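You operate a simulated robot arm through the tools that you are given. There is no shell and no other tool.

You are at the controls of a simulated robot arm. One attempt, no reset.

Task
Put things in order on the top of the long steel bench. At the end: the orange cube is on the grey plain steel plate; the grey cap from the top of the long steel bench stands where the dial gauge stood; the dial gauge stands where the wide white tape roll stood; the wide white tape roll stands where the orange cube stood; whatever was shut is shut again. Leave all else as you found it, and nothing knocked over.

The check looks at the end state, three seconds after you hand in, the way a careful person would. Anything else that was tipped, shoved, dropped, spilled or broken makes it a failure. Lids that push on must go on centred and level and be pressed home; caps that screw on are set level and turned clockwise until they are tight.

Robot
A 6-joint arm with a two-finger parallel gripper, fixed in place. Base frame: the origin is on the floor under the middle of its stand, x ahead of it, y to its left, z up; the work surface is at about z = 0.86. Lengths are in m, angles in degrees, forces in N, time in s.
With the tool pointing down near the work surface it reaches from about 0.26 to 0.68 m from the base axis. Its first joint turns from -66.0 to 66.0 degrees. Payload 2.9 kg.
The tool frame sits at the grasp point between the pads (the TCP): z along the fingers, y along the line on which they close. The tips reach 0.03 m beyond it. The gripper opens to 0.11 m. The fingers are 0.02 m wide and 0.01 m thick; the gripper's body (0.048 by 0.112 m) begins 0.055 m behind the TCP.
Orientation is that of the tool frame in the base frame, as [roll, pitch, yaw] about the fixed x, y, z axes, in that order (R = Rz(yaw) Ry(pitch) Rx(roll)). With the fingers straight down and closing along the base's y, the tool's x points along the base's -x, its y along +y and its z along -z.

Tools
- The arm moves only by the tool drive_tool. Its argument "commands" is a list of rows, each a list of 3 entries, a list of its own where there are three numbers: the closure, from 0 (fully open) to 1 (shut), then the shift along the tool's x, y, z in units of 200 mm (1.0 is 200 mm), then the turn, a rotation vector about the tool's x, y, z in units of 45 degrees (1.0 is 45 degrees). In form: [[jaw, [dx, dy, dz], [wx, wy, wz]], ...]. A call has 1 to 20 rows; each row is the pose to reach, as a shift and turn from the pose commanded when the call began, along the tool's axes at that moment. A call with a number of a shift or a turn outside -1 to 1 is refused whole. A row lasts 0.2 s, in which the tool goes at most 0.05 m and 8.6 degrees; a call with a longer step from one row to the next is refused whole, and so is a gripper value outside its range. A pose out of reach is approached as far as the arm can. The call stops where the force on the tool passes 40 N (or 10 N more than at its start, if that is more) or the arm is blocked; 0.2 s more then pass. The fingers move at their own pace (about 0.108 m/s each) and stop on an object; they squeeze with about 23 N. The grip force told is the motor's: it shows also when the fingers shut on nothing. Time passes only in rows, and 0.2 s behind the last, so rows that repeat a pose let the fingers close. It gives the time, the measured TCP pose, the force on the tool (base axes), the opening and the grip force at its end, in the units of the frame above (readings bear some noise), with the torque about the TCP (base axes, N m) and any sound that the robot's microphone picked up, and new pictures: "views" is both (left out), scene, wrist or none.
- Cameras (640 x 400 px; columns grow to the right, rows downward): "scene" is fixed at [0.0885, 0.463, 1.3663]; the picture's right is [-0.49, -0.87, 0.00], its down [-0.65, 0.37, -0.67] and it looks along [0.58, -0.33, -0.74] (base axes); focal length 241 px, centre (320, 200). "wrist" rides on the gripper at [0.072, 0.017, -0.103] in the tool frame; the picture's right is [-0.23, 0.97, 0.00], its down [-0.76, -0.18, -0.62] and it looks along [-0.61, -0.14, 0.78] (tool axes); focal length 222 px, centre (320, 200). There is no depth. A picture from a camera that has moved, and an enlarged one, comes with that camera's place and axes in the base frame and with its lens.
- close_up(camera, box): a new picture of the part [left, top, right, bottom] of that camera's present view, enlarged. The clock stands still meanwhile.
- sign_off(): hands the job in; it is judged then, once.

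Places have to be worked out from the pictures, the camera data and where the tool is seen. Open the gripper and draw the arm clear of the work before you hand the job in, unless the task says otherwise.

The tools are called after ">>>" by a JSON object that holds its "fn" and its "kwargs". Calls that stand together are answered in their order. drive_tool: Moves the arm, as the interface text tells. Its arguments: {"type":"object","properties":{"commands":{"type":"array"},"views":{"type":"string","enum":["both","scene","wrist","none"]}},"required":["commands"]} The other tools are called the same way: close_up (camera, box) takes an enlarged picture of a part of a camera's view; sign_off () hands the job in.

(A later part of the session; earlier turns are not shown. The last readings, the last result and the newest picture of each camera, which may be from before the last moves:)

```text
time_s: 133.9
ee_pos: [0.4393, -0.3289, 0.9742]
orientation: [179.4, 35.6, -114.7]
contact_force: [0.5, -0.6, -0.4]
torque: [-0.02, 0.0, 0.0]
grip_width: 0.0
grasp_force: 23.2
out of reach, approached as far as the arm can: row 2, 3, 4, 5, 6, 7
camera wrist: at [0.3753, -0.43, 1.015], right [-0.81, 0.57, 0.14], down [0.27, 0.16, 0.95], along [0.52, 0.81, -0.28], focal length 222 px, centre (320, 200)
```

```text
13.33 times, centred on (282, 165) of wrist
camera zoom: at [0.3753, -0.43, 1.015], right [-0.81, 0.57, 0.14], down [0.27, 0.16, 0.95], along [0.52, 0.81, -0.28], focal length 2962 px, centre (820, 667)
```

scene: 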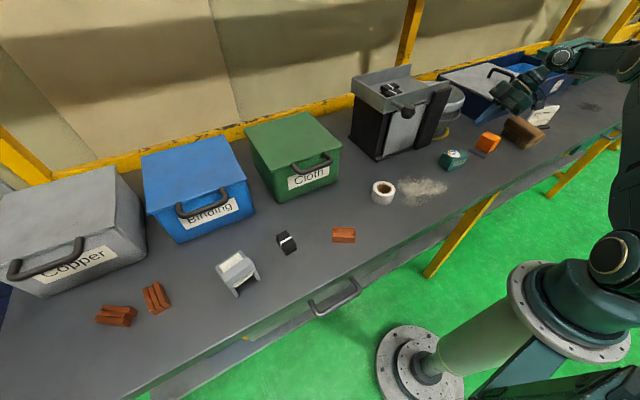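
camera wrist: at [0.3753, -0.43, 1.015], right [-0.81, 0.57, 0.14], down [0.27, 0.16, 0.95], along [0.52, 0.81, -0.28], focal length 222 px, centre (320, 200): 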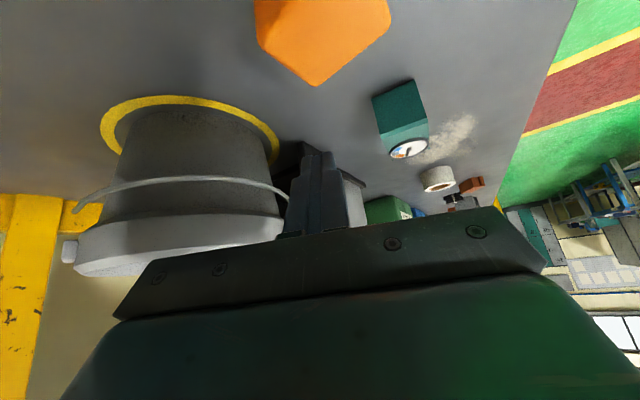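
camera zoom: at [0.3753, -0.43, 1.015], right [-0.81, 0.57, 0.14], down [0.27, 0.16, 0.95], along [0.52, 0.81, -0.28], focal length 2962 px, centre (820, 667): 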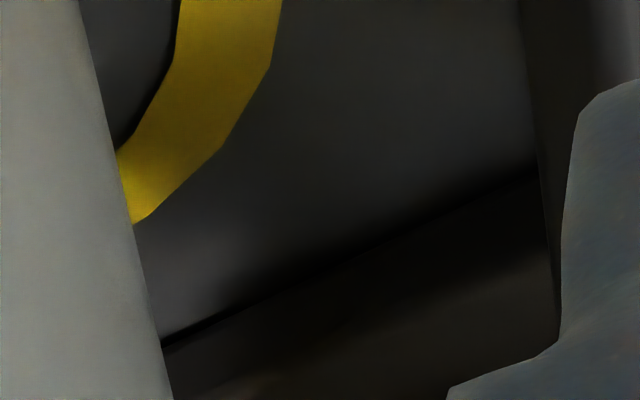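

>>> {"fn": "close_up", "kwargs": {"camera": "wrist", "box": [268, 168, 300, 200]}}

>>> {"fn": "close_up", "kwargs": {"camera": "wrist", "box": [272, 185, 300, 215]}}

```text
12.50 times, centred on (284, 184) of wrist
camera zoom: at [0.3753, -0.43, 1.015], right [-0.81, 0.57, 0.14], down [0.27, 0.16, 0.95], along [0.52, 0.81, -0.28], focal length 2776 px, centre (770, 400)
```

zoom: 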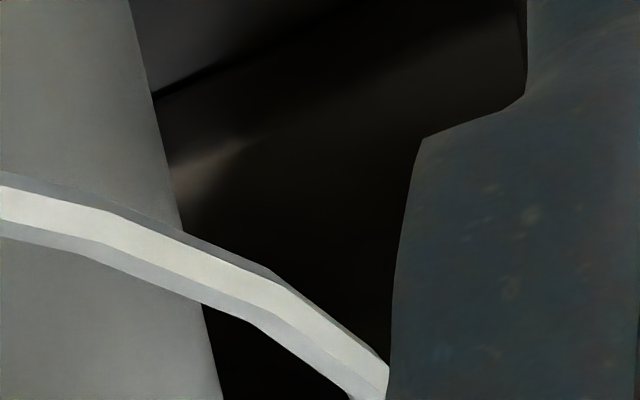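

```text
13.33 times, centred on (286, 200) of wrist
camera zoom: at [0.3753, -0.43, 1.015], right [-0.81, 0.57, 0.14], down [0.27, 0.16, 0.95], along [0.52, 0.81, -0.28], focal length 2962 px, centre (773, 200)
```

zoom: 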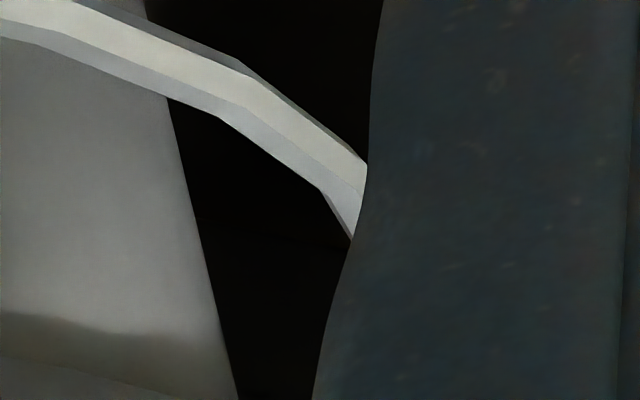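

The right side shows only a black inner wall; no cap there. One untested moving part is the knob on the tray; I will test it very gently, since the tray could be the housing's lid. First I rise clear.

>>> {"fn": "drive_tool", "kwargs": {"commands": [[1, [-0.07, 0.04, -0.1], [0, 0.1, 0]], [1, [-0.14, 0.09, -0.2], [0, 0.23, 0]], [1, [-0.21, 0.14, -0.31], [0, 0.37, 0]], [1, [-0.28, 0.18, -0.41], [0, 0.51, 0]], [1, [-0.35, 0.22, -0.52], [0, 0.65, 0]], [1, [-0.425, 0.27, -0.62], [0, 0.79, 0]], [1, [-0.425, 0.27, -0.62], [0, 0.79, 0]]], "views": "none"}}

>>> {"fn": "drive_tool", "kwargs": {"commands": [[1, [0.0, 0.0, 0], [0, 0, 0.17]], [1, [0.0, 0.0, 0], [0, 0, 0.34]], [1, [-0.05, 0.1, 0], [0, 0, 0.5]], [1, [-0.1, 0.2, 0], [0, 0, 0.67]], [1, [-0.15, 0.3, 0], [0, 0, 0.84]], [1, [-0.2, 0.4, 0], [0, 0, 1.0]], [1, [-0.2, 0.4, 0], [0, 0, 1.0]]], "views": "none"}}

```text
time_s: 135.5
ee_pos: [0.3877, -0.3082, 1.1272]
orientation: [179.3, 0.3, -114.1]
contact_force: [-0.2, 0.2, -0.4]
torque: [-0.03, -0.01, 0.0]
grip_width: 0.0
grasp_force: 22.9
```

```text
time_s: 137.1
ee_pos: [0.3316, -0.2401, 1.1263]
orientation: [179.3, -0.3, -159.2]
contact_force: [-0.1, 0.0, 0.2]
torque: [0.02, 0.01, -0.04]
grip_width: 0.0
grasp_force: 23.0
```

>>> {"fn": "drive_tool", "kwargs": {"commands": [[1, [-0.08, 0.15, 0], [0, 0, 0.08]], [1, [-0.16, 0.3, 0], [0, 0, 0.16]], [1, [-0.25, 0.45, 0], [0, 0, 0.24]], [1, [-0.33, 0.6, 0], [0, 0, 0.32]], [1, [-0.42, 0.75, 0], [0, 0, 0.4]], [1, [-0.52, 0.93, 0], [0, 0, 0.46]], [1, [-0.52, 0.93, 0], [0, 0, 0.46]]], "views": "none"}}

>>> {"fn": "drive_tool", "kwargs": {"commands": [[1, [0, 0.03, 0.05], [0, -0.17, 0]], [1, [0, 0.06, 0.1], [0, -0.34, 0]], [1, [0, 0.09, 0.15], [0, -0.5, 0]], [1, [0, 0.12, 0.2], [0, -0.67, 0]], [1, [0, 0.15, 0.25], [0, -0.84, 0]], [1, [0, 0.17, 0.3], [0, -1.0, 0]], [1, [0, 0.17, 0.3], [0, -1.0, 0]]], "views": "wrist"}}

```text
time_s: 138.7
ee_pos: [0.3635, -0.0277, 1.1275]
orientation: [179.5, -0.6, -179.9]
contact_force: [0.4, 0.2, 0.0]
torque: [-0.02, -0.02, 0.01]
grip_width: 0.0001
grasp_force: 23.0
```

```text
time_s: 140.3
ee_pos: [0.362, 0.0066, 1.0679]
orientation: [179.4, 44.6, 179.7]
contact_force: [0.4, 0.2, -0.2]
torque: [-0.03, 0.03, -0.01]
grip_width: 0.0
grasp_force: 23.1
camera wrist: at [0.2379, 0.0231, 1.0902], right [0.16, 0.97, 0.17], down [0.11, -0.19, 0.98], along [0.98, -0.14, -0.13], focal length 222 px, centre (320, 200)
```

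wrist: 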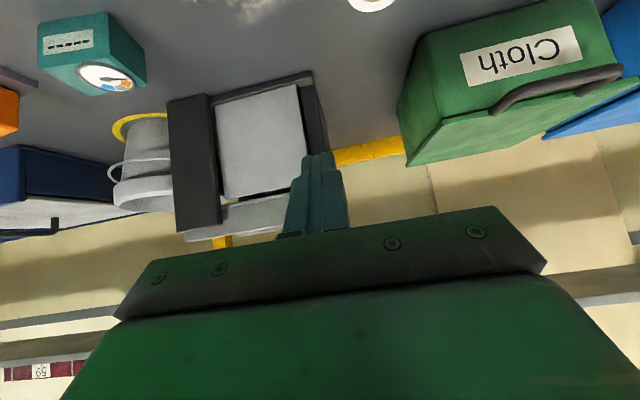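

>>> {"fn": "drive_tool", "kwargs": {"commands": [[1, [-0.02, -0.02, 0.08], [0, -0.08, 0]], [1, [-0.05, -0.04, 0.17], [0, -0.16, 0]], [1, [-0.09, -0.06, 0.26], [0, -0.24, 0]], [1, [-0.13, -0.073, 0.35], [0, -0.33, 0]], [1, [-0.18, -0.073, 0.42], [0, -0.33, 0]], [1, [-0.216, -0.073, 0.493], [0, -0.33, 0]], [1, [-0.216, -0.073, 0.493], [0, -0.33, 0]]], "views": "both"}}

>>> {"fn": "close_up", "kwargs": {"camera": "scene", "box": [340, 60, 460, 160]}}

```text
time_s: 141.9
ee_pos: [0.4611, -0.0082, 1.0274]
orientation: [179.1, 59.3, 179.4]
contact_force: [0.6, -0.4, -0.7]
torque: [0.0, 0.01, 0.01]
grip_width: 0.0002
grasp_force: 23.3
camera wrist: at [0.3367, 0.0095, 1.0164], right [0.11, 0.97, 0.2], down [-0.15, -0.19, 0.97], along [0.98, -0.14, 0.12], focal length 222 px, centre (320, 200)
```

scene: 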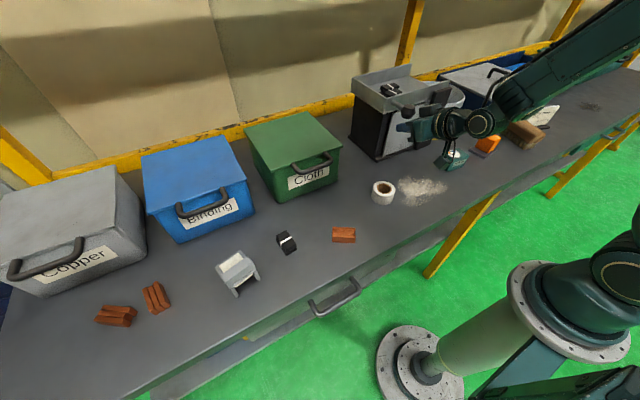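
wrist: 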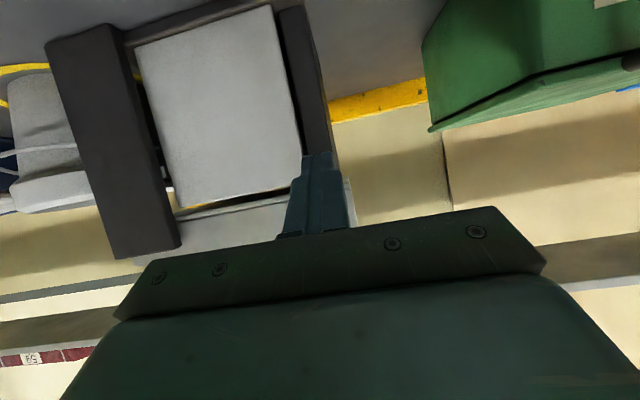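

```text
4.00 times, centred on (400, 110) of scene
camera zoom: at [0.0885, 0.463, 1.3663], right [-0.49, -0.87, 0.0], down [-0.65, 0.37, -0.67], along [0.58, -0.33, -0.74], focal length 964 px, centre (0, 560)
```

zoom: 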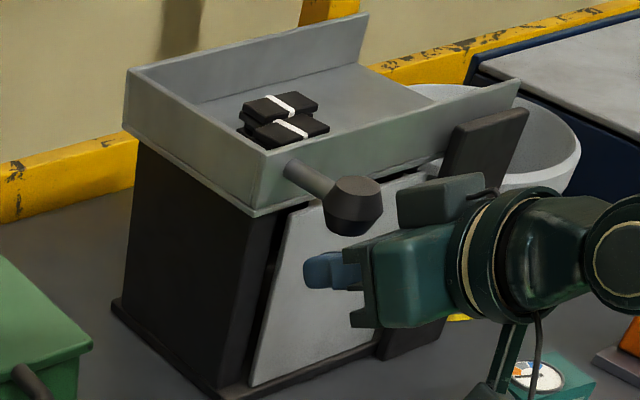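

The fingers are under the knob. I raise 4 cm in small steps and watch the force and the tray.

>>> {"fn": "drive_tool", "kwargs": {"commands": [[1, [-0.043, 0, -0.0255], [0, 0, 0]], [1, [-0.086, 0, -0.051], [0, 0, 0]], [1, [-0.108, 0, -0.064], [0, 0, 0]], [1, [-0.129, 0, -0.077], [0, 0, 0]], [1, [-0.151, 0, -0.089], [0, 0, 0]], [1, [-0.172, 0, -0.102], [0, 0, 0]]], "views": "both"}}

>>> {"fn": "close_up", "kwargs": {"camera": "scene", "box": [340, 60, 460, 160]}}

```text
time_s: 143.3
ee_pos: [0.4619, -0.0093, 1.0683]
orientation: [179.2, 59.3, 179.3]
contact_force: [-3.8, -3.4, -5.3]
torque: [0.07, 0.0, -0.08]
grip_width: 0.0001
grasp_force: 23.0
camera wrist: at [0.3359, 0.0087, 1.058], right [0.11, 0.97, 0.2], down [-0.15, -0.19, 0.97], along [0.98, -0.14, 0.12], focal length 222 px, centre (320, 200)
```

scene: 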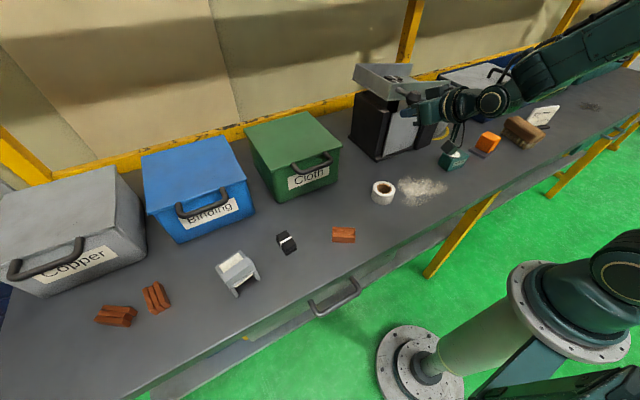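
wrist: 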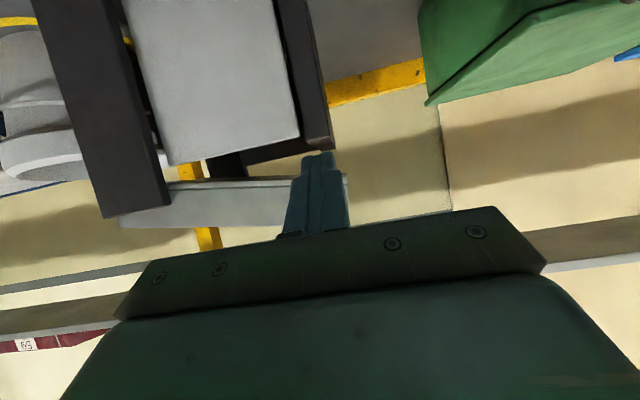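

```text
4.00 times, centred on (400, 110) of scene
camera zoom: at [0.0884, 0.4629, 1.3664], right [-0.49, -0.87, 0.0], down [-0.65, 0.37, -0.67], along [0.58, -0.33, -0.74], focal length 964 px, centre (0, 560)
```

zoom: 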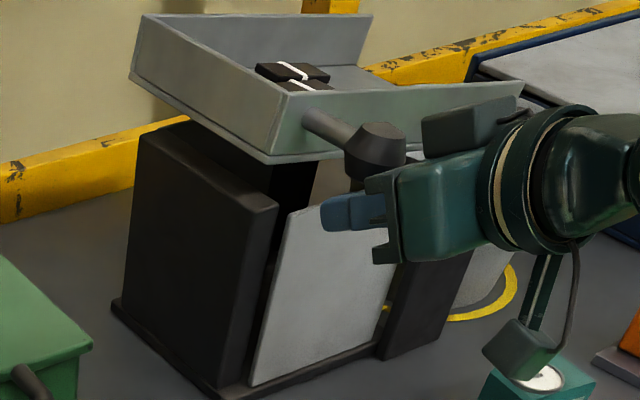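

The tray tips up with the knob, so this is a tipping tray over the bucket. I lower it back gently so that nothing slides.

>>> {"fn": "drive_tool", "kwargs": {"commands": [[1, [0.02, 0, 0.013], [0, 0, 0]], [1, [0.043, 0, 0.0255], [0, 0, 0]], [1, [0.065, 0, 0.038], [0, 0, 0]], [1, [0.086, 0, 0.051], [0, 0, 0]], [1, [0.108, 0, 0.064], [0, 0, 0]], [1, [0.13, 0, 0.077], [0, 0, 0]], [1, [0.172, 0, 0.102], [0, 0, 0]], [1, [0.2, 0, 0.12], [0, 0, 0]], [1, [0.2, 0, 0.12], [0, 0, 0]]], "views": "scene"}}

>>> {"fn": "close_up", "kwargs": {"camera": "scene", "box": [340, 60, 460, 160]}}

```text
time_s: 145.3
ee_pos: [0.4624, -0.0076, 1.0209]
orientation: [179.1, 59.3, 179.2]
contact_force: [0.2, 0.5, 0.4]
torque: [0.03, 0.01, 0.01]
grip_width: 0.0
grasp_force: 23.0
```

scene: 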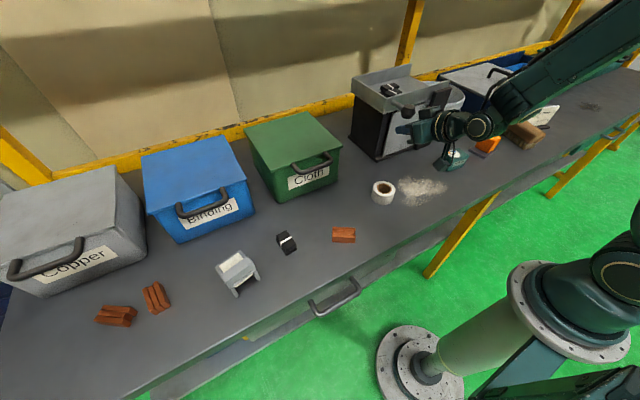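

```text
4.00 times, centred on (400, 110) of scene
camera zoom: at [0.0885, 0.463, 1.3663], right [-0.49, -0.87, 0.0], down [-0.65, 0.37, -0.67], along [0.58, -0.33, -0.74], focal length 964 px, centre (0, 560)
```

zoom: 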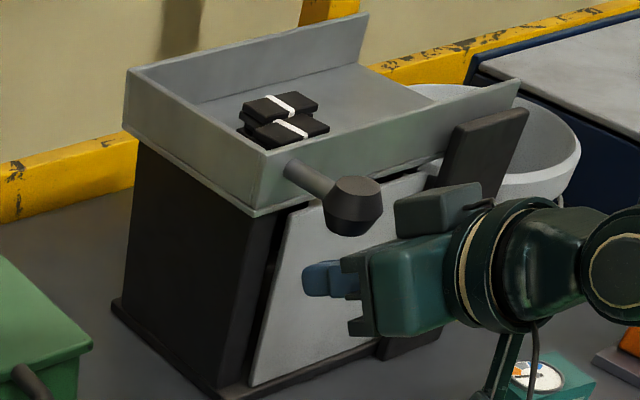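

The tray is back exactly as before and the bundles have not moved. By elimination, the only loose grey item on the bench top besides the plate is the grey piece with cream lining and two side flaps at (0.38, 0.50) — I take it to be the grey cap. I withdraw and start with the tape roll.

>>> {"fn": "drive_tool", "kwargs": {"commands": [[1, [0.08, 0, -0.13], [0, 0, 0]], [1, [0.153, 0, -0.258], [0, 0.05, 0]], [1, [0.1, 0.05, -0.4], [0, 0.2, 0]], [1, [0.0, 0.1, -0.5], [0, 0.37, 0]], [1, [-0.09, 0.15, -0.6], [0, 0.54, 0]], [1, [-0.175, 0.2, -0.685], [0, 0.7, 0]], [1, [-0.175, 0.3, -0.685], [0, 0.87, 0]], [1, [-0.175, 0.4, -0.685], [0, 1.0, 0]], [0, [-0.175, 0.4, -0.685], [0, 1.0, 0]]], "views": "none"}}

```text
time_s: 147.3
ee_pos: [0.3612, 0.0721, 1.1213]
orientation: [179.5, 14.2, -179.9]
contact_force: [0.4, -0.2, 0.3]
torque: [0.0, 0.02, 0.0]
grip_width: 0.0817
grasp_force: 0.0
out of reach, approached as far as the arm can: row 2
```

>>> {"fn": "drive_tool", "kwargs": {"commands": [[0, [-0.02, 0.01, 0.13], [0, 0.1, 0]], [0, [-0.05, 0.02, 0.27], [0.005, 0.2, 0]], [0, [-0.07, 0.03, 0.4], [0.011, 0.3155, 0]], [0, [-0.09, 0.04, 0.54], [0.011, 0.3155, 0]], [0, [-0.09, 0.04, 0.54], [0.011, 0.3155, 0]]], "views": "wrist"}}

>>> {"fn": "close_up", "kwargs": {"camera": "wrist", "box": [260, 60, 380, 170]}}

```text
time_s: 148.5
ee_pos: [0.4064, 0.0807, 1.0224]
orientation: [179.9, 0.1, -179.9]
contact_force: [0.2, 0.0, 0.2]
torque: [0.01, 0.01, 0.01]
grip_width: 0.11
grasp_force: 0.1
camera wrist: at [0.3348, 0.0976, 1.125], right [0.23, 0.97, 0.0], down [0.76, -0.18, 0.62], along [0.61, -0.14, -0.78], focal length 222 px, centre (320, 200)
```

wrist: 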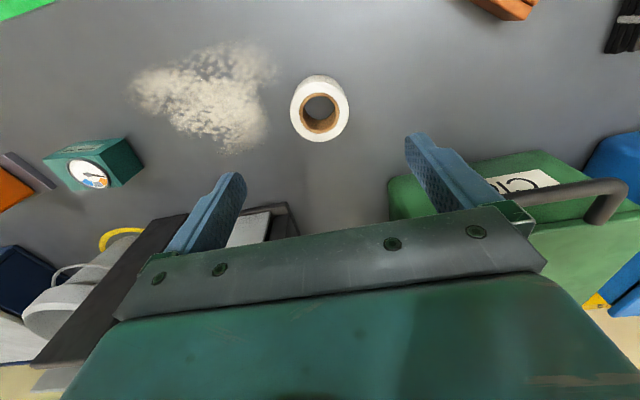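

```text
3.64 times, centred on (320, 115) of wrist
camera zoom: at [0.3348, 0.0976, 1.125], right [0.23, 0.97, 0.0], down [0.76, -0.18, 0.62], along [0.61, -0.14, -0.78], focal length 808 px, centre (320, 509)
```

zoom: 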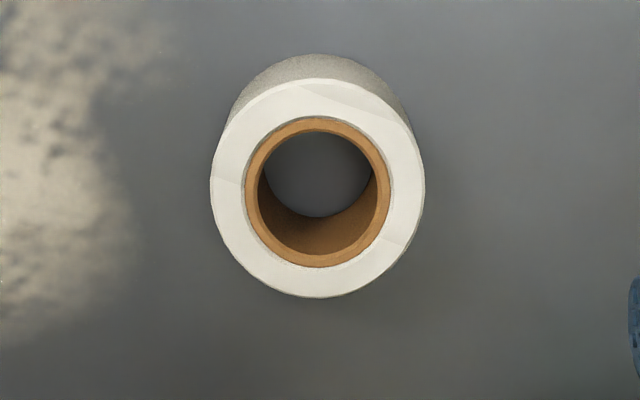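

The roll's centre is (0.4035, 0.0806), diameter 6 cm. I lower over it and grip.

>>> {"fn": "drive_tool", "kwargs": {"commands": [[0, [0.015, 0, 0.15], [0, 0, 0]], [0, [0.015, 0, 0.3], [0, 0, 0]], [0, [0.015, 0, 0.45], [0, 0, 0]], [0, [0.015, 0, 0.57], [0, 0, 0]], [0, [0.015, 0, 0.625], [0, 0, 0]], [0, [0.015, 0, 0.625], [0, 0, 0]], [1, [0.015, 0, 0.625], [0, 0, 0]], [1, [0.015, 0, 0.625], [0, 0, 0]], [1, [0.015, 0, 0.625], [0, 0, 0]]], "views": "wrist"}}

```text
time_s: 150.5
ee_pos: [0.4034, 0.079, 0.8976]
orientation: [180.0, 0.1, -179.9]
contact_force: [0.1, 0.5, 0.2]
torque: [-0.04, 0.0, 0.01]
grip_width: 0.0585
grasp_force: 23.1
camera wrist: at [0.3317, 0.0973, 1.0003], right [0.23, 0.97, 0.0], down [0.76, -0.18, 0.62], along [0.61, -0.14, -0.78], focal length 222 px, centre (320, 200)
```

wrist: 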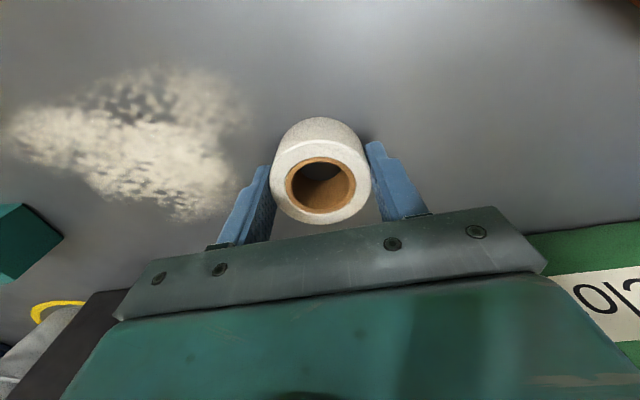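

Gripped at 58.5 mm. I lift, carry it to the cube's former place (0.387, -0.060) and lower it there.

>>> {"fn": "drive_tool", "kwargs": {"commands": [[1, [0, 0, -0.15], [0, 0, 0]], [1, [0, 0, -0.3], [0, 0, 0]], [1, [0.02, -0.17, -0.3], [0, 0, 0]], [1, [0.04, -0.34, -0.3], [0, 0, 0]], [1, [0.06, -0.51, -0.3], [0, 0, 0]], [1, [0.082, -0.65, -0.3], [0, 0, 0]], [1, [0.082, -0.697, -0.3], [0, 0, 0]], [1, [0.082, -0.697, -0.3], [0, 0, 0]], [1, [0.082, -0.697, -0.15], [0, 0, 0]], [1, [0.082, -0.697, -0.05], [0, 0, 0]], [1, [0.082, -0.697, -0.01], [0, 0, 0]], [1, [0.082, -0.697, -0.004], [0, 0, 0]], [1, [0.082, -0.697, -0.004], [0, 0, 0]]], "views": "both"}}

```text
time_s: 153.3
ee_pos: [0.387, -0.0585, 0.8993]
orientation: [179.9, 0.2, -179.9]
contact_force: [-0.3, 0.1, 0.8]
torque: [0.04, -0.04, 0.0]
grip_width: 0.0585
grasp_force: 22.7
camera wrist: at [0.3143, -0.0412, 1.0001], right [0.23, 0.97, 0.0], down [0.76, -0.18, 0.62], along [0.61, -0.14, -0.78], focal length 222 px, centre (320, 200)
```

scene: 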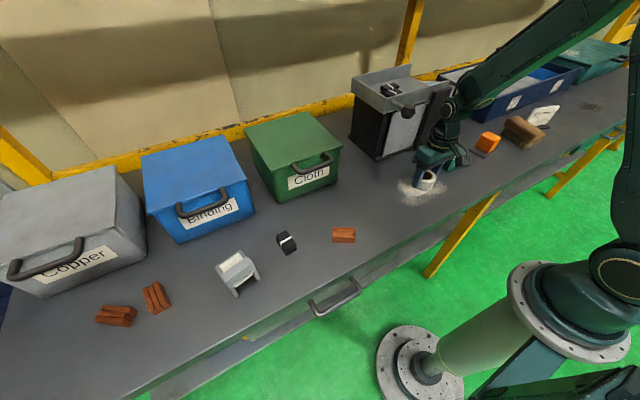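
wrist: 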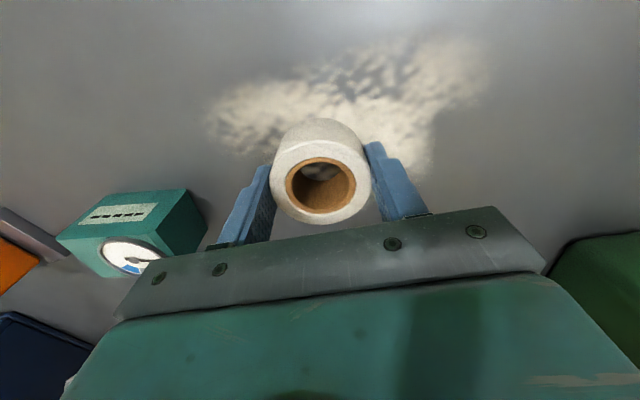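

It is about 1.5 mm above the bench; I set it down, open, and rise straight up.

>>> {"fn": "drive_tool", "kwargs": {"commands": [[1, [0, -0.007, 0.004], [0, 0, 0]], [1, [0, -0.007, 0.009], [0, 0, 0]], [1, [0, -0.007, 0.009], [0, 0, 0]], [0.3, [0, -0.007, 0.009], [0, 0, 0]], [0, [0, -0.007, 0.009], [0, 0, 0]], [0, [0, -0.007, 0.009], [0, 0, 0]], [0, [0, -0.007, -0.1], [0, 0, 0]], [0, [0, -0.007, -0.3], [0, 0, 0]], [0, [0, -0.007, -0.5], [0, 0, 0]], [0, [0, -0.007, -0.65], [0, 0, 0]], [0, [0, -0.007, -0.65], [0, 0, 0]]], "views": "both"}}

```text
time_s: 155.7
ee_pos: [0.3862, -0.0627, 1.0281]
orientation: [-180.0, 0.1, -179.9]
contact_force: [-1.0, 0.6, -0.2]
torque: [-0.01, 0.0, -0.01]
grip_width: 0.1099
grasp_force: 0.0
camera wrist: at [0.3135, -0.0448, 1.1306], right [0.23, 0.97, 0.0], down [0.76, -0.18, 0.62], along [0.61, -0.14, -0.78], focal length 222 px, centre (320, 200)
```

scene: 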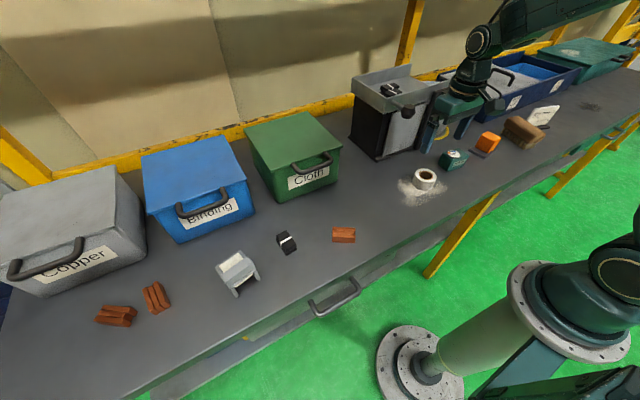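
wrist: 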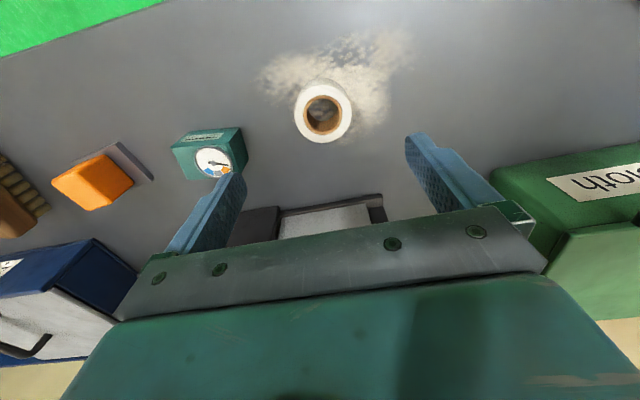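

The roll stands at the cube's place. Next the gauge: I zoom to refine its position and heading.

>>> {"fn": "close_up", "kwargs": {"camera": "wrist", "box": [150, 110, 270, 200]}}

>>> {"fn": "close_up", "kwargs": {"camera": "scene", "box": [380, 130, 520, 220]}}

```text
4.44 times, centred on (210, 155) of wrist
camera zoom: at [0.3135, -0.0448, 1.1306], right [0.23, 0.97, 0.0], down [0.76, -0.18, 0.62], along [0.61, -0.14, -0.78], focal length 987 px, centre (809, 400)
```

zoom: 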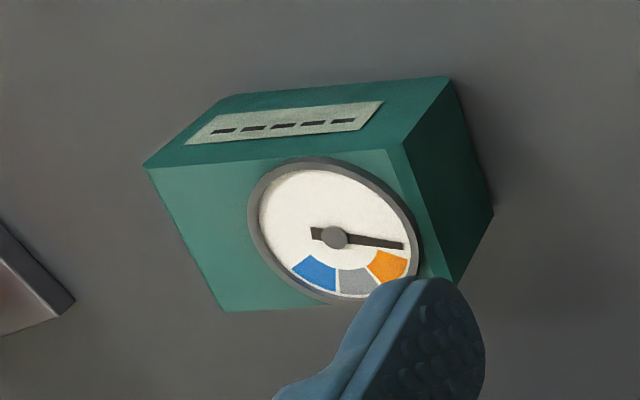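

```text
4.44 times, centred on (450, 175) of scene
camera zoom: at [0.0885, 0.463, 1.3663], right [-0.49, -0.87, 0.0], down [-0.65, 0.37, -0.67], along [0.58, -0.33, -0.74], focal length 1071 px, centre (-258, 311)
```

zoom: 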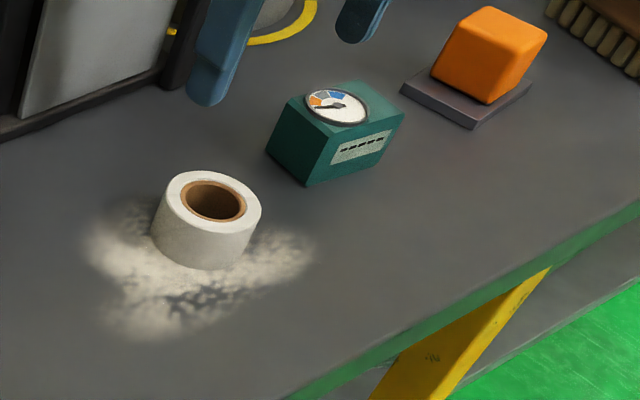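

Gauge centre (0.4064, -0.1996), yaw -8.6°, confirmed. I move above it aligned with its long side and descend to grip.

>>> {"fn": "drive_tool", "kwargs": {"commands": [[0, [-0.025, -0.17, 0], [0, 0, 0.05]], [0, [-0.05, -0.34, 0], [0, 0, 0.1]], [0, [-0.075, -0.51, 0], [0, 0, 0.15]], [0, [-0.101, -0.6845, 0], [0, 0, 0.191]], [0, [-0.101, -0.6845, 0], [0, 0, 0.191]], [0, [-0.101, -0.6845, 0.15], [0, 0, 0.191]], [0, [-0.101, -0.6845, 0.3], [0, 0, 0.191]], [0, [-0.101, -0.6845, 0.45], [0, 0, 0.191]], [0, [-0.101, -0.6845, 0.58], [0, 0, 0.191]], [0, [-0.101, -0.6845, 0.64], [0, 0, 0.191]], [0, [-0.101, -0.6845, 0.64], [0, 0, 0.191]]], "views": "both"}}

```text
time_s: 158.1
ee_pos: [0.4076, -0.1992, 0.9008]
orientation: [180.0, 0.0, 171.5]
contact_force: [0.1, 0.1, 0.3]
torque: [-0.02, 0.01, 0.02]
grip_width: 0.1099
grasp_force: 0.0
camera wrist: at [0.3378, -0.1717, 1.0025], right [0.37, 0.93, 0.0], down [0.73, -0.29, 0.62], along [0.58, -0.23, -0.78], focal length 222 px, centre (320, 200)
```

scene: 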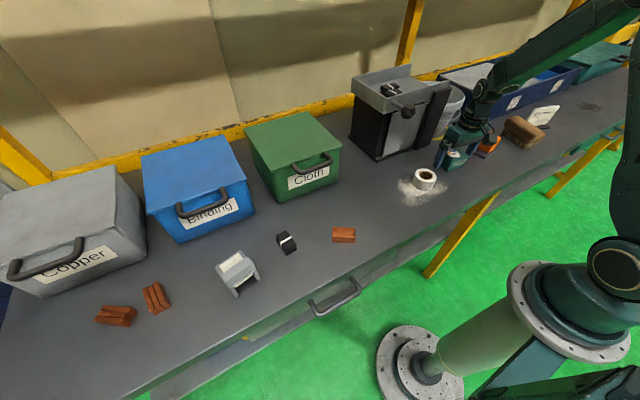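
wrist: 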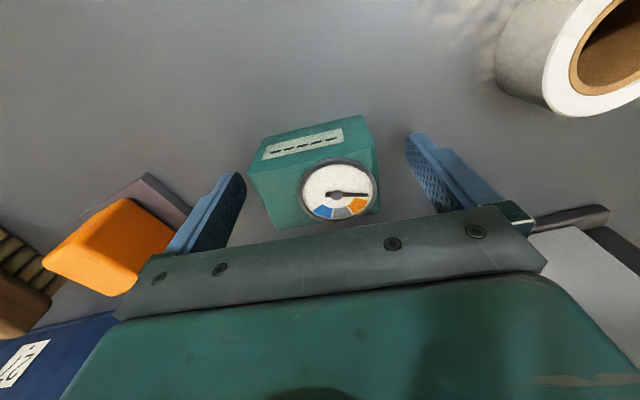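

Centred on the gauge. I close the grip and check.

>>> {"fn": "drive_tool", "kwargs": {"commands": [[1, [0, 0, 0], [0, 0, 0]], [1, [0, 0, 0], [0, 0, 0]], [1, [0, 0, 0], [0, 0, 0]], [1, [0, 0, -0.1], [0, 0, 0]], [1, [0, 0, -0.25], [0, 0, 0]], [1, [0, 0, -0.4], [0, 0, 0]], [1, [0, 0, -0.55], [0, 0, 0]], [1, [0, 0, -0.55], [0, 0, 0]]], "views": "both"}}

```text
time_s: 159.9
ee_pos: [0.4062, -0.1978, 1.0103]
orientation: [180.0, 0.1, 171.6]
contact_force: [-1.4, 0.4, -2.7]
torque: [0.02, -0.01, -0.04]
grip_width: 0.0656
grasp_force: 22.9
camera wrist: at [0.3371, -0.1692, 1.1128], right [0.37, 0.93, 0.0], down [0.73, -0.29, 0.62], along [0.58, -0.23, -0.78], focal length 222 px, centre (320, 200)
```

scene: 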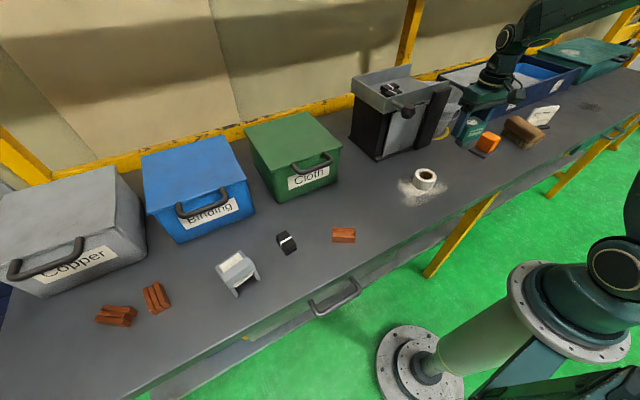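
wrist: 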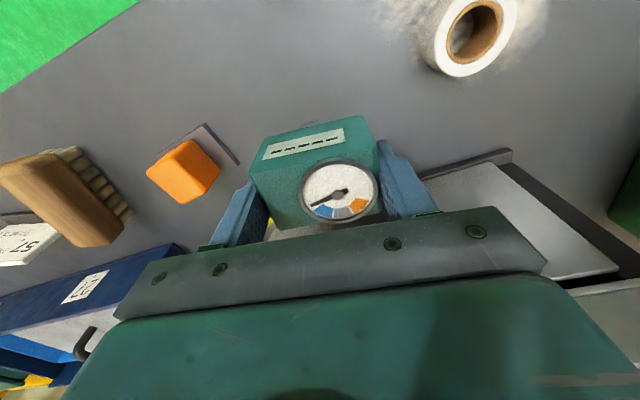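

The gauge is held (65.6 mm). I carry it over to the roll's former place at (0.4035, 0.0806).

>>> {"fn": "drive_tool", "kwargs": {"commands": [[1, [0.03, 0.18, 0], [0, 0, 0]], [1, [0.06, 0.36, 0], [0, 0, 0]], [1, [0.09, 0.54, 0], [0, 0, 0]], [1, [0.11, 0.72, 0], [0, 0, 0]], [1, [0.1315, 0.89, 0], [0, 0, 0]], [1, [0.1315, 0.89, 0], [0, 0, 0]]], "views": "none"}}

>>> {"fn": "drive_tool", "kwargs": {"commands": [[1, [0.025, 0.16, 0], [0, 0, 0]], [1, [0.05, 0.32, 0], [0, 0, 0]], [1, [0.08, 0.4855, 0], [0, 0, 0]], [1, [0.08, 0.4855, 0], [0, 0, 0]], [1, [0.08, 0.4855, 0.15], [0, 0, 0]], [1, [0.08, 0.4855, 0.3], [0, 0, 0]], [1, [0.08, 0.4855, 0.42], [0, 0, 0]], [1, [0.08, 0.4855, 0.5], [0, 0, 0]], [1, [0.08, 0.4855, 0.53], [0, 0, 0]], [1, [0.08, 0.4855, 0.53], [0, 0, 0]]], "views": "both"}}

```text
time_s: 161.3
ee_pos: [0.4074, -0.0174, 1.0098]
orientation: [-180.0, 0.1, 171.4]
contact_force: [-0.3, -0.8, -1.1]
torque: [0.02, 0.01, -0.03]
grip_width: 0.0657
grasp_force: 22.9
```

```text
time_s: 163.5
ee_pos: [0.4055, 0.0816, 0.9047]
orientation: [179.9, 0.1, 171.5]
contact_force: [0.8, 0.2, -0.8]
torque: [0.02, -0.04, 0.05]
grip_width: 0.0657
grasp_force: 23.0
camera wrist: at [0.3372, 0.1096, 1.007], right [0.37, 0.93, 0.0], down [0.73, -0.29, 0.62], along [0.58, -0.23, -0.78], focal length 222 px, centre (320, 200)
```

scene: 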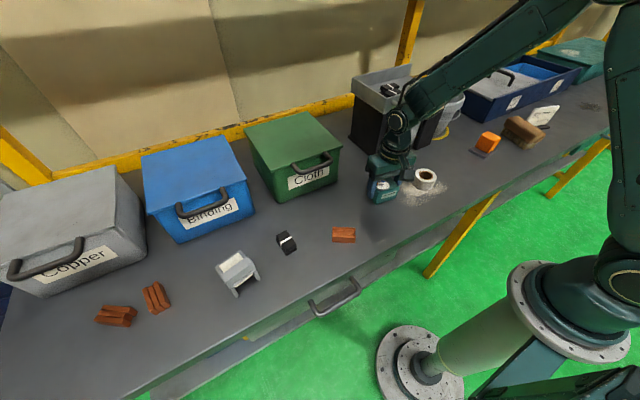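
wrist: 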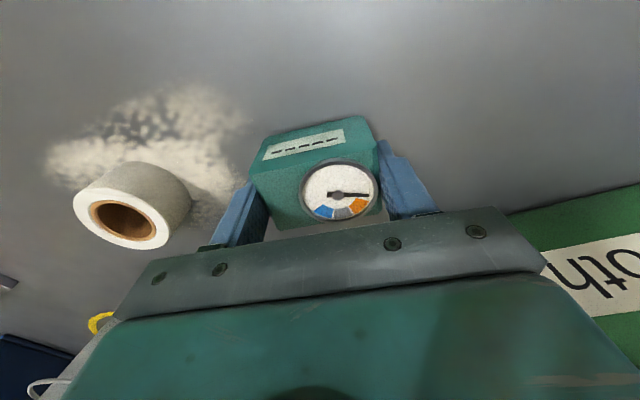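

I lower the last few millimetres, release, and rise.

>>> {"fn": "drive_tool", "kwargs": {"commands": [[1, [0.004, -0.004, 0.008], [0, 0, 0]], [1, [0.004, -0.004, 0.017], [0, 0, 0]], [1, [0.004, -0.004, 0.017], [0, 0, 0]], [0.3, [0.004, -0.004, 0.017], [0, 0, 0]], [0, [0.004, -0.004, 0.017], [0, 0, 0]], [0, [0.004, -0.004, 0.017], [0, 0, 0]], [0, [0.004, -0.004, -0.1], [0, 0, 0]], [0, [0.004, -0.004, -0.3], [0, 0, 0]], [0, [0.004, -0.004, -0.5], [0, 0, 0]], [0, [0.004, -0.004, -0.7], [0, 0, 0]], [0, [0.004, -0.004, -0.7], [0, 0, 0]]], "views": "both"}}

>>> {"fn": "close_up", "kwargs": {"camera": "scene", "box": [340, 120, 540, 240]}}

```text
time_s: 165.9
ee_pos: [0.403, 0.0819, 1.0453]
orientation: [180.0, 0.1, 171.5]
contact_force: [0.9, -0.2, 0.5]
torque: [-0.01, 0.02, 0.04]
grip_width: 0.1097
grasp_force: 0.2
camera wrist: at [0.3359, 0.1098, 1.1475], right [0.37, 0.93, 0.0], down [0.73, -0.29, 0.62], along [0.58, -0.23, -0.78], focal length 222 px, centre (320, 200)
```

scene: 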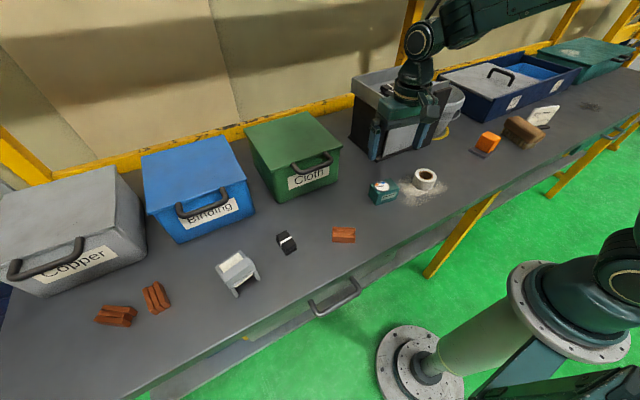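
wrist: 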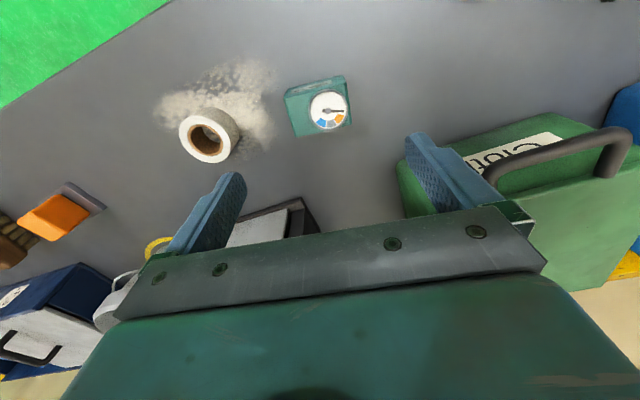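

```text
3.20 times, centred on (440, 180) of scene
camera zoom: at [0.0885, 0.463, 1.3663], right [-0.49, -0.87, 0.0], down [-0.65, 0.37, -0.67], along [0.58, -0.33, -0.74], focal length 771 px, centre (-64, 264)
```

zoom: 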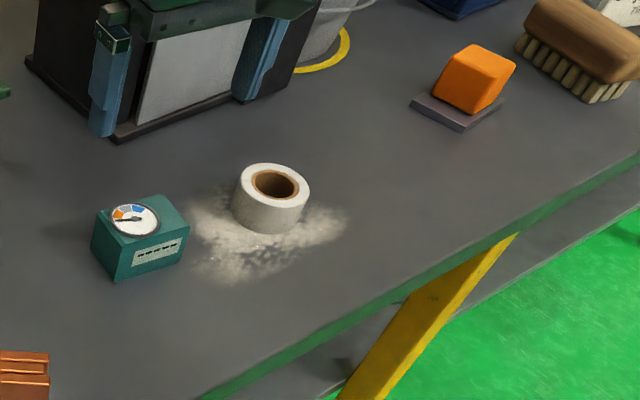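

Cube, roll and gauge are placed. Before committing to the odd grey piece as "the cap", I want one more check: the bench drawer, which may hold another cap and show what it looks like. I look at its handle from close above first.

>>> {"fn": "drive_tool", "kwargs": {"commands": [[0.5, [0.12, 0.07, -0.05], [0, 0, -0.12]], [0.5, [0.26, 0.15, -0.05], [0, 0, -0.27]], [0.5, [0.42, 0.24, -0.05], [0, 0, -0.42]], [0.5, [0.58, 0.33, 0.0], [0, 0, -0.57]], [0.5, [0.74, 0.42, 0.05], [0, 0, -0.72]], [0.5, [0.88, 0.51, 0.1], [0, 0, -0.87]], [0.5, [0.957, 0.554, 0.15], [0, 0, -1.0]], [1, [0.957, 0.554, 0.15], [0, 0, -1.0]]], "views": "wrist"}}

>>> {"fn": "close_up", "kwargs": {"camera": "wrist", "box": [260, 0, 460, 140]}}

```text
time_s: 167.7
ee_pos: [0.2338, 0.217, 1.0139]
orientation: [-179.9, 0.1, -143.4]
contact_force: [0.6, 0.0, 0.3]
torque: [0.03, 0.0, -0.03]
grip_width: 0.0
grasp_force: 23.2
camera wrist: at [0.1659, 0.1886, 1.116], right [-0.4, 0.92, 0.0], down [0.72, 0.31, 0.62], along [0.57, 0.25, -0.78], focal length 222 px, centre (320, 200)
```

wrist: 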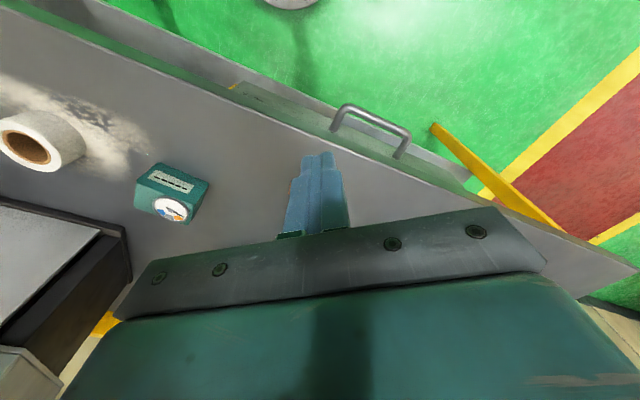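

```text
2.86 times, centred on (360, 70) of wrist
camera zoom: at [0.1659, 0.1886, 1.116], right [-0.4, 0.92, 0.0], down [0.72, 0.31, 0.62], along [0.57, 0.25, -0.78], focal length 635 px, centre (206, 571)
```

zoom: 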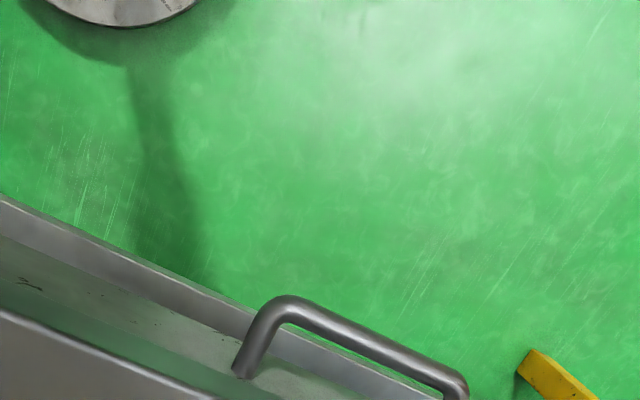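

The handle bar runs from (0.244, 0.265) to (0.244, 0.375) at z about 0.757. I align the tool (heading +x) to hook the closed fingertips behind it.

>>> {"fn": "drive_tool", "kwargs": {"commands": [[1, [0, 0.06, 0], [0, 0, 0.15]], [1, [0, 0.12, 0], [0, 0, 0.3]], [1, [-0.01, 0.18, 0], [0, 0, 0.45]], [1, [-0.01, 0.24, 0], [0, 0, 0.6]], [1, [-0.02, 0.3, 0], [0, 0, 0.75]], [1, [-0.02, 0.314, 0], [0, 0, 0.813]], [1, [-0.02, 0.314, 0], [0, 0, 0.813]]], "views": "none"}}

>>> {"fn": "drive_tool", "kwargs": {"commands": [[1, [0, 0.03, 0.1], [0, -0.13, 0]], [1, [0, 0.06, 0.2], [0, -0.27, 0]], [1, [0, 0.08, 0.3], [0, -0.4, 0]], [1, [0, 0.1, 0.4], [0, -0.53, 0]], [1, [0, 0.1, 0.45], [0, -0.667, 0]], [1, [0, 0.1, 0.45], [0, -0.667, 0]]], "views": "both"}}

```text
time_s: 169.3
ee_pos: [0.1985, 0.2717, 1.0138]
orientation: [180.0, 0.2, 179.8]
contact_force: [0.0, -0.4, -0.1]
torque: [0.02, -0.04, 0.0]
grip_width: 0.0
grasp_force: 23.3
```

```text
time_s: 170.7
ee_pos: [0.2606, 0.2588, 0.922]
orientation: [180.0, 30.1, 179.9]
contact_force: [-0.3, 0.4, 0.5]
torque: [0.0, -0.01, 0.03]
grip_width: 0.0
grasp_force: 22.7
out of reach, approached as far as the arm can: row 3, 4, 5, 6
camera wrist: at [0.1464, 0.2773, 0.9737], right [0.2, 0.97, 0.11], down [0.35, -0.18, 0.92], along [0.92, -0.14, -0.37], focal length 222 px, centre (320, 200)
```

scene: 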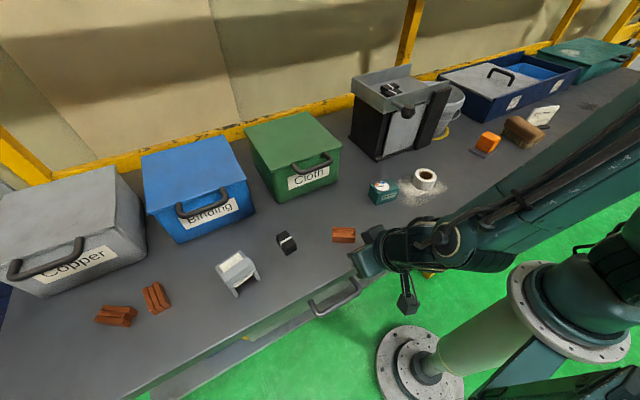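
wrist: 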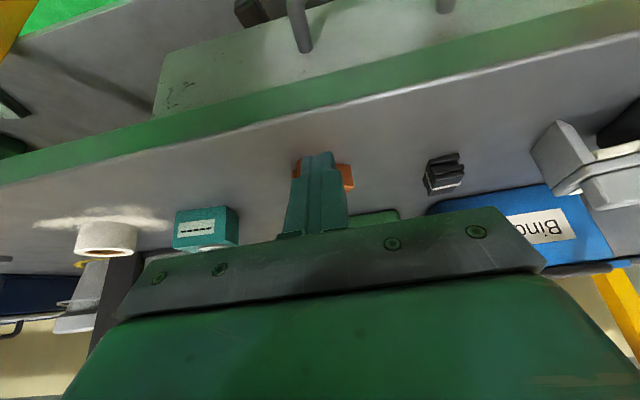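

This low view shows the drawer front and part of the lower shelf. I zoom in on it.

>>> {"fn": "close_up", "kwargs": {"camera": "wrist", "box": [200, 0, 460, 100]}}

>>> {"fn": "close_up", "kwargs": {"camera": "wrist", "box": [0, 0, 220, 160]}}

>>> {"fn": "close_up", "kwargs": {"camera": "wrist", "box": [500, 90, 640, 220]}}

```text
2.46 times, centred on (330, 50) of wrist
camera zoom: at [0.1464, 0.2773, 0.9737], right [0.2, 0.97, 0.11], down [0.35, -0.18, 0.92], along [0.92, -0.14, -0.37], focal length 547 px, centre (295, 569)
```

zoom: 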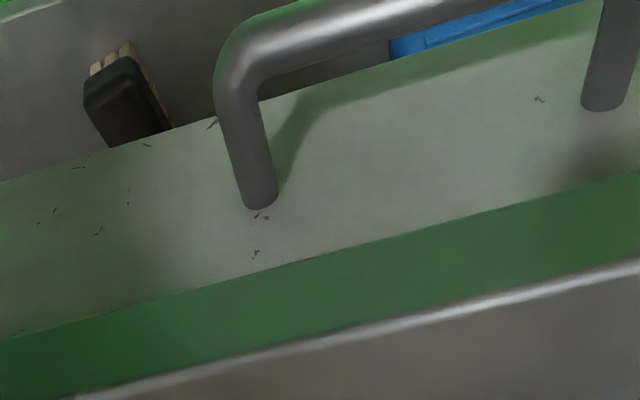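

```text
2.50 times, centred on (110, 80) of wrist
camera zoom: at [0.1464, 0.2773, 0.9737], right [0.2, 0.97, 0.11], down [0.35, -0.18, 0.92], along [0.92, -0.14, -0.37], focal length 555 px, centre (845, 500)
```

zoom: 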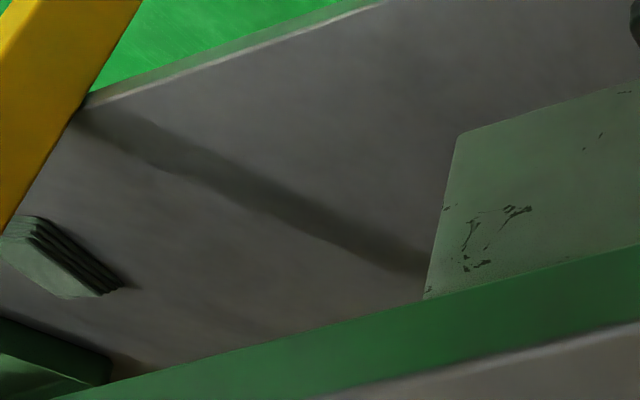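

```text
3.08 times, centred on (570, 155) of wrist
camera zoom: at [0.1464, 0.2773, 0.9737], right [0.2, 0.97, 0.11], down [0.35, -0.18, 0.92], along [0.92, -0.14, -0.37], focal length 684 px, centre (-449, 338)
```

zoom: 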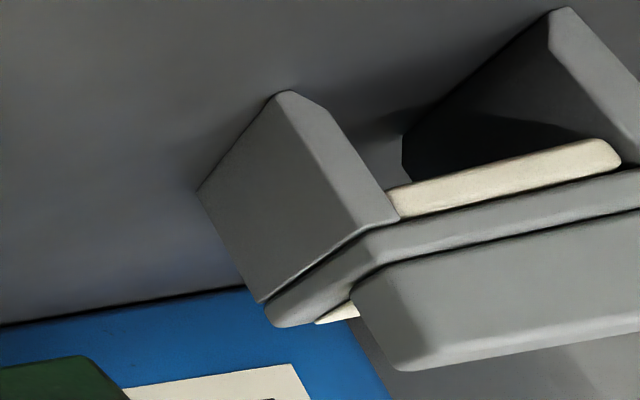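

There is a lower shelf with other items on it (a brush, a stack, boxes) — so "from the top of the bench" likely separates the cap on top from a similar one below. I scan the lower shelf to learn what a "grey cap" looks like.

>>> {"fn": "drive_tool", "kwargs": {"commands": [[1, [-0.03, -0.17, -0.03], [0, 0, 0]], [1, [-0.06, -0.34, -0.06], [0, 0, 0]], [1, [-0.09, -0.51, -0.09], [0, 0, 0]], [1, [-0.12, -0.68, -0.12], [0, 0, 0]], [1, [-0.143, -0.85, -0.148], [0, 0, 0]], [1, [-0.143, -1.0, -0.148], [0, 0, 0]], [1, [-0.143, -1.0, -0.148], [0, 0, 0]]], "views": "wrist"}}

>>> {"fn": "close_up", "kwargs": {"camera": "wrist", "box": [0, 0, 320, 160]}}

>>> {"fn": "close_up", "kwargs": {"camera": "wrist", "box": [320, 0, 640, 160]}}

```text
time_s: 172.3
ee_pos: [0.32, 0.0856, 0.9856]
orientation: [179.9, 30.1, 179.9]
contact_force: [0.2, -0.2, -0.2]
torque: [-0.01, -0.01, -0.02]
grip_width: 0.0001
grasp_force: 23.4
out of reach, approached as far as the arm can: row 3, 4, 5, 6, 7
camera wrist: at [0.2066, 0.1029, 1.0387], right [0.2, 0.97, 0.11], down [0.35, -0.18, 0.92], along [0.92, -0.14, -0.37], focal length 222 px, centre (320, 200)
```

wrist: 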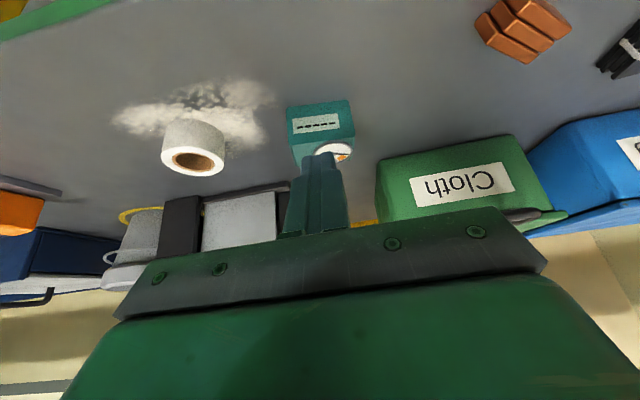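

```text
2.00 times, centred on (160, 80) of wrist
camera zoom: at [0.2066, 0.1029, 1.0387], right [0.2, 0.97, 0.11], down [0.35, -0.18, 0.92], along [0.92, -0.14, -0.37], focal length 444 px, centre (640, 440)
```

zoom: 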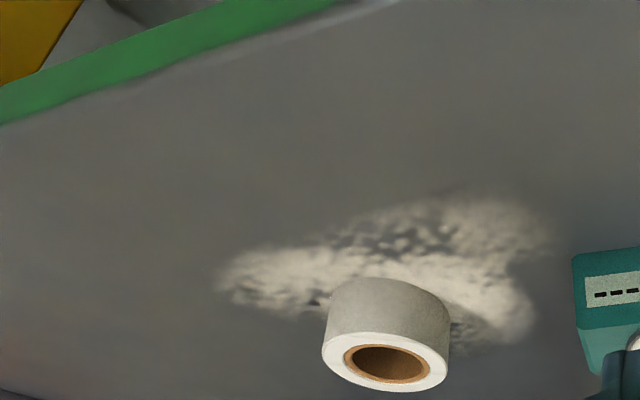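

```text
2.00 times, centred on (480, 80) of wrist
camera zoom: at [0.2066, 0.1029, 1.0387], right [0.2, 0.97, 0.11], down [0.35, -0.18, 0.92], along [0.92, -0.14, -0.37], focal length 444 px, centre (0, 440)
```

zoom: 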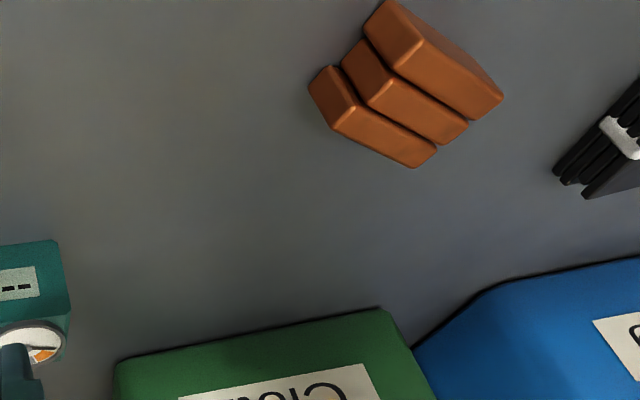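

The arm cannot come closer to its own base here. I look at the lower shelf from the right-hand side instead, where I can get in front of the bench edge.

>>> {"fn": "drive_tool", "kwargs": {"commands": [[1, [-0.05, -0.2, -0.05], [0, 0, 0]], [1, [-0.07, -0.4, -0.08], [0, 0, 0]], [1, [-0.07, -0.6, -0.1], [0, 0, 0]], [1, [-0.07, -0.8, -0.1], [0, 0, 0]], [1, [-0.07, -1.0, -0.1], [0, 0, 0]], [1, [-0.07, -1.0, -0.1], [0, 0, 0]]], "views": "none"}}

>>> {"fn": "drive_tool", "kwargs": {"commands": [[1, [0.06, -0.17, 0.0], [0, 0, 0]], [1, [0.14, -0.34, 0.0], [0, 0, 0]], [1, [0.22, -0.51, 0.0], [0, 0, 0]], [1, [0.3, -0.68, 0.0], [0, 0, 0]], [1, [0.38, -0.85, 0.0], [0, 0, 0]], [1, [0.45, -0.95, 0], [0, 0, 0]], [1, [0.45, -0.95, 0], [0, 0, 0]]], "views": "wrist"}}

```text
time_s: 173.7
ee_pos: [0.3178, -0.1149, 1.0121]
orientation: [180.0, 30.2, 179.9]
contact_force: [-0.3, 0.1, -0.1]
torque: [-0.02, -0.01, 0.01]
grip_width: 0.0001
grasp_force: 23.0
out of reach, approached as far as the arm can: row 2
```

```text
time_s: 175.3
ee_pos: [0.2724, -0.2834, 0.968]
orientation: [-179.9, 30.1, 180.0]
contact_force: [0.8, 0.2, 1.3]
torque: [0.02, 0.0, -0.06]
grip_width: 0.0
grasp_force: 23.0
out of reach, approached as far as the arm can: row 5, 6, 7
camera wrist: at [0.159, -0.2671, 1.0201], right [0.2, 0.97, 0.11], down [0.35, -0.18, 0.92], along [0.92, -0.14, -0.37], focal length 222 px, centre (320, 200)
```

wrist: 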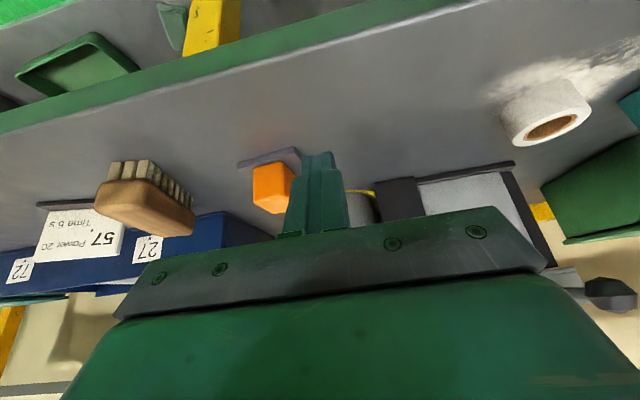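

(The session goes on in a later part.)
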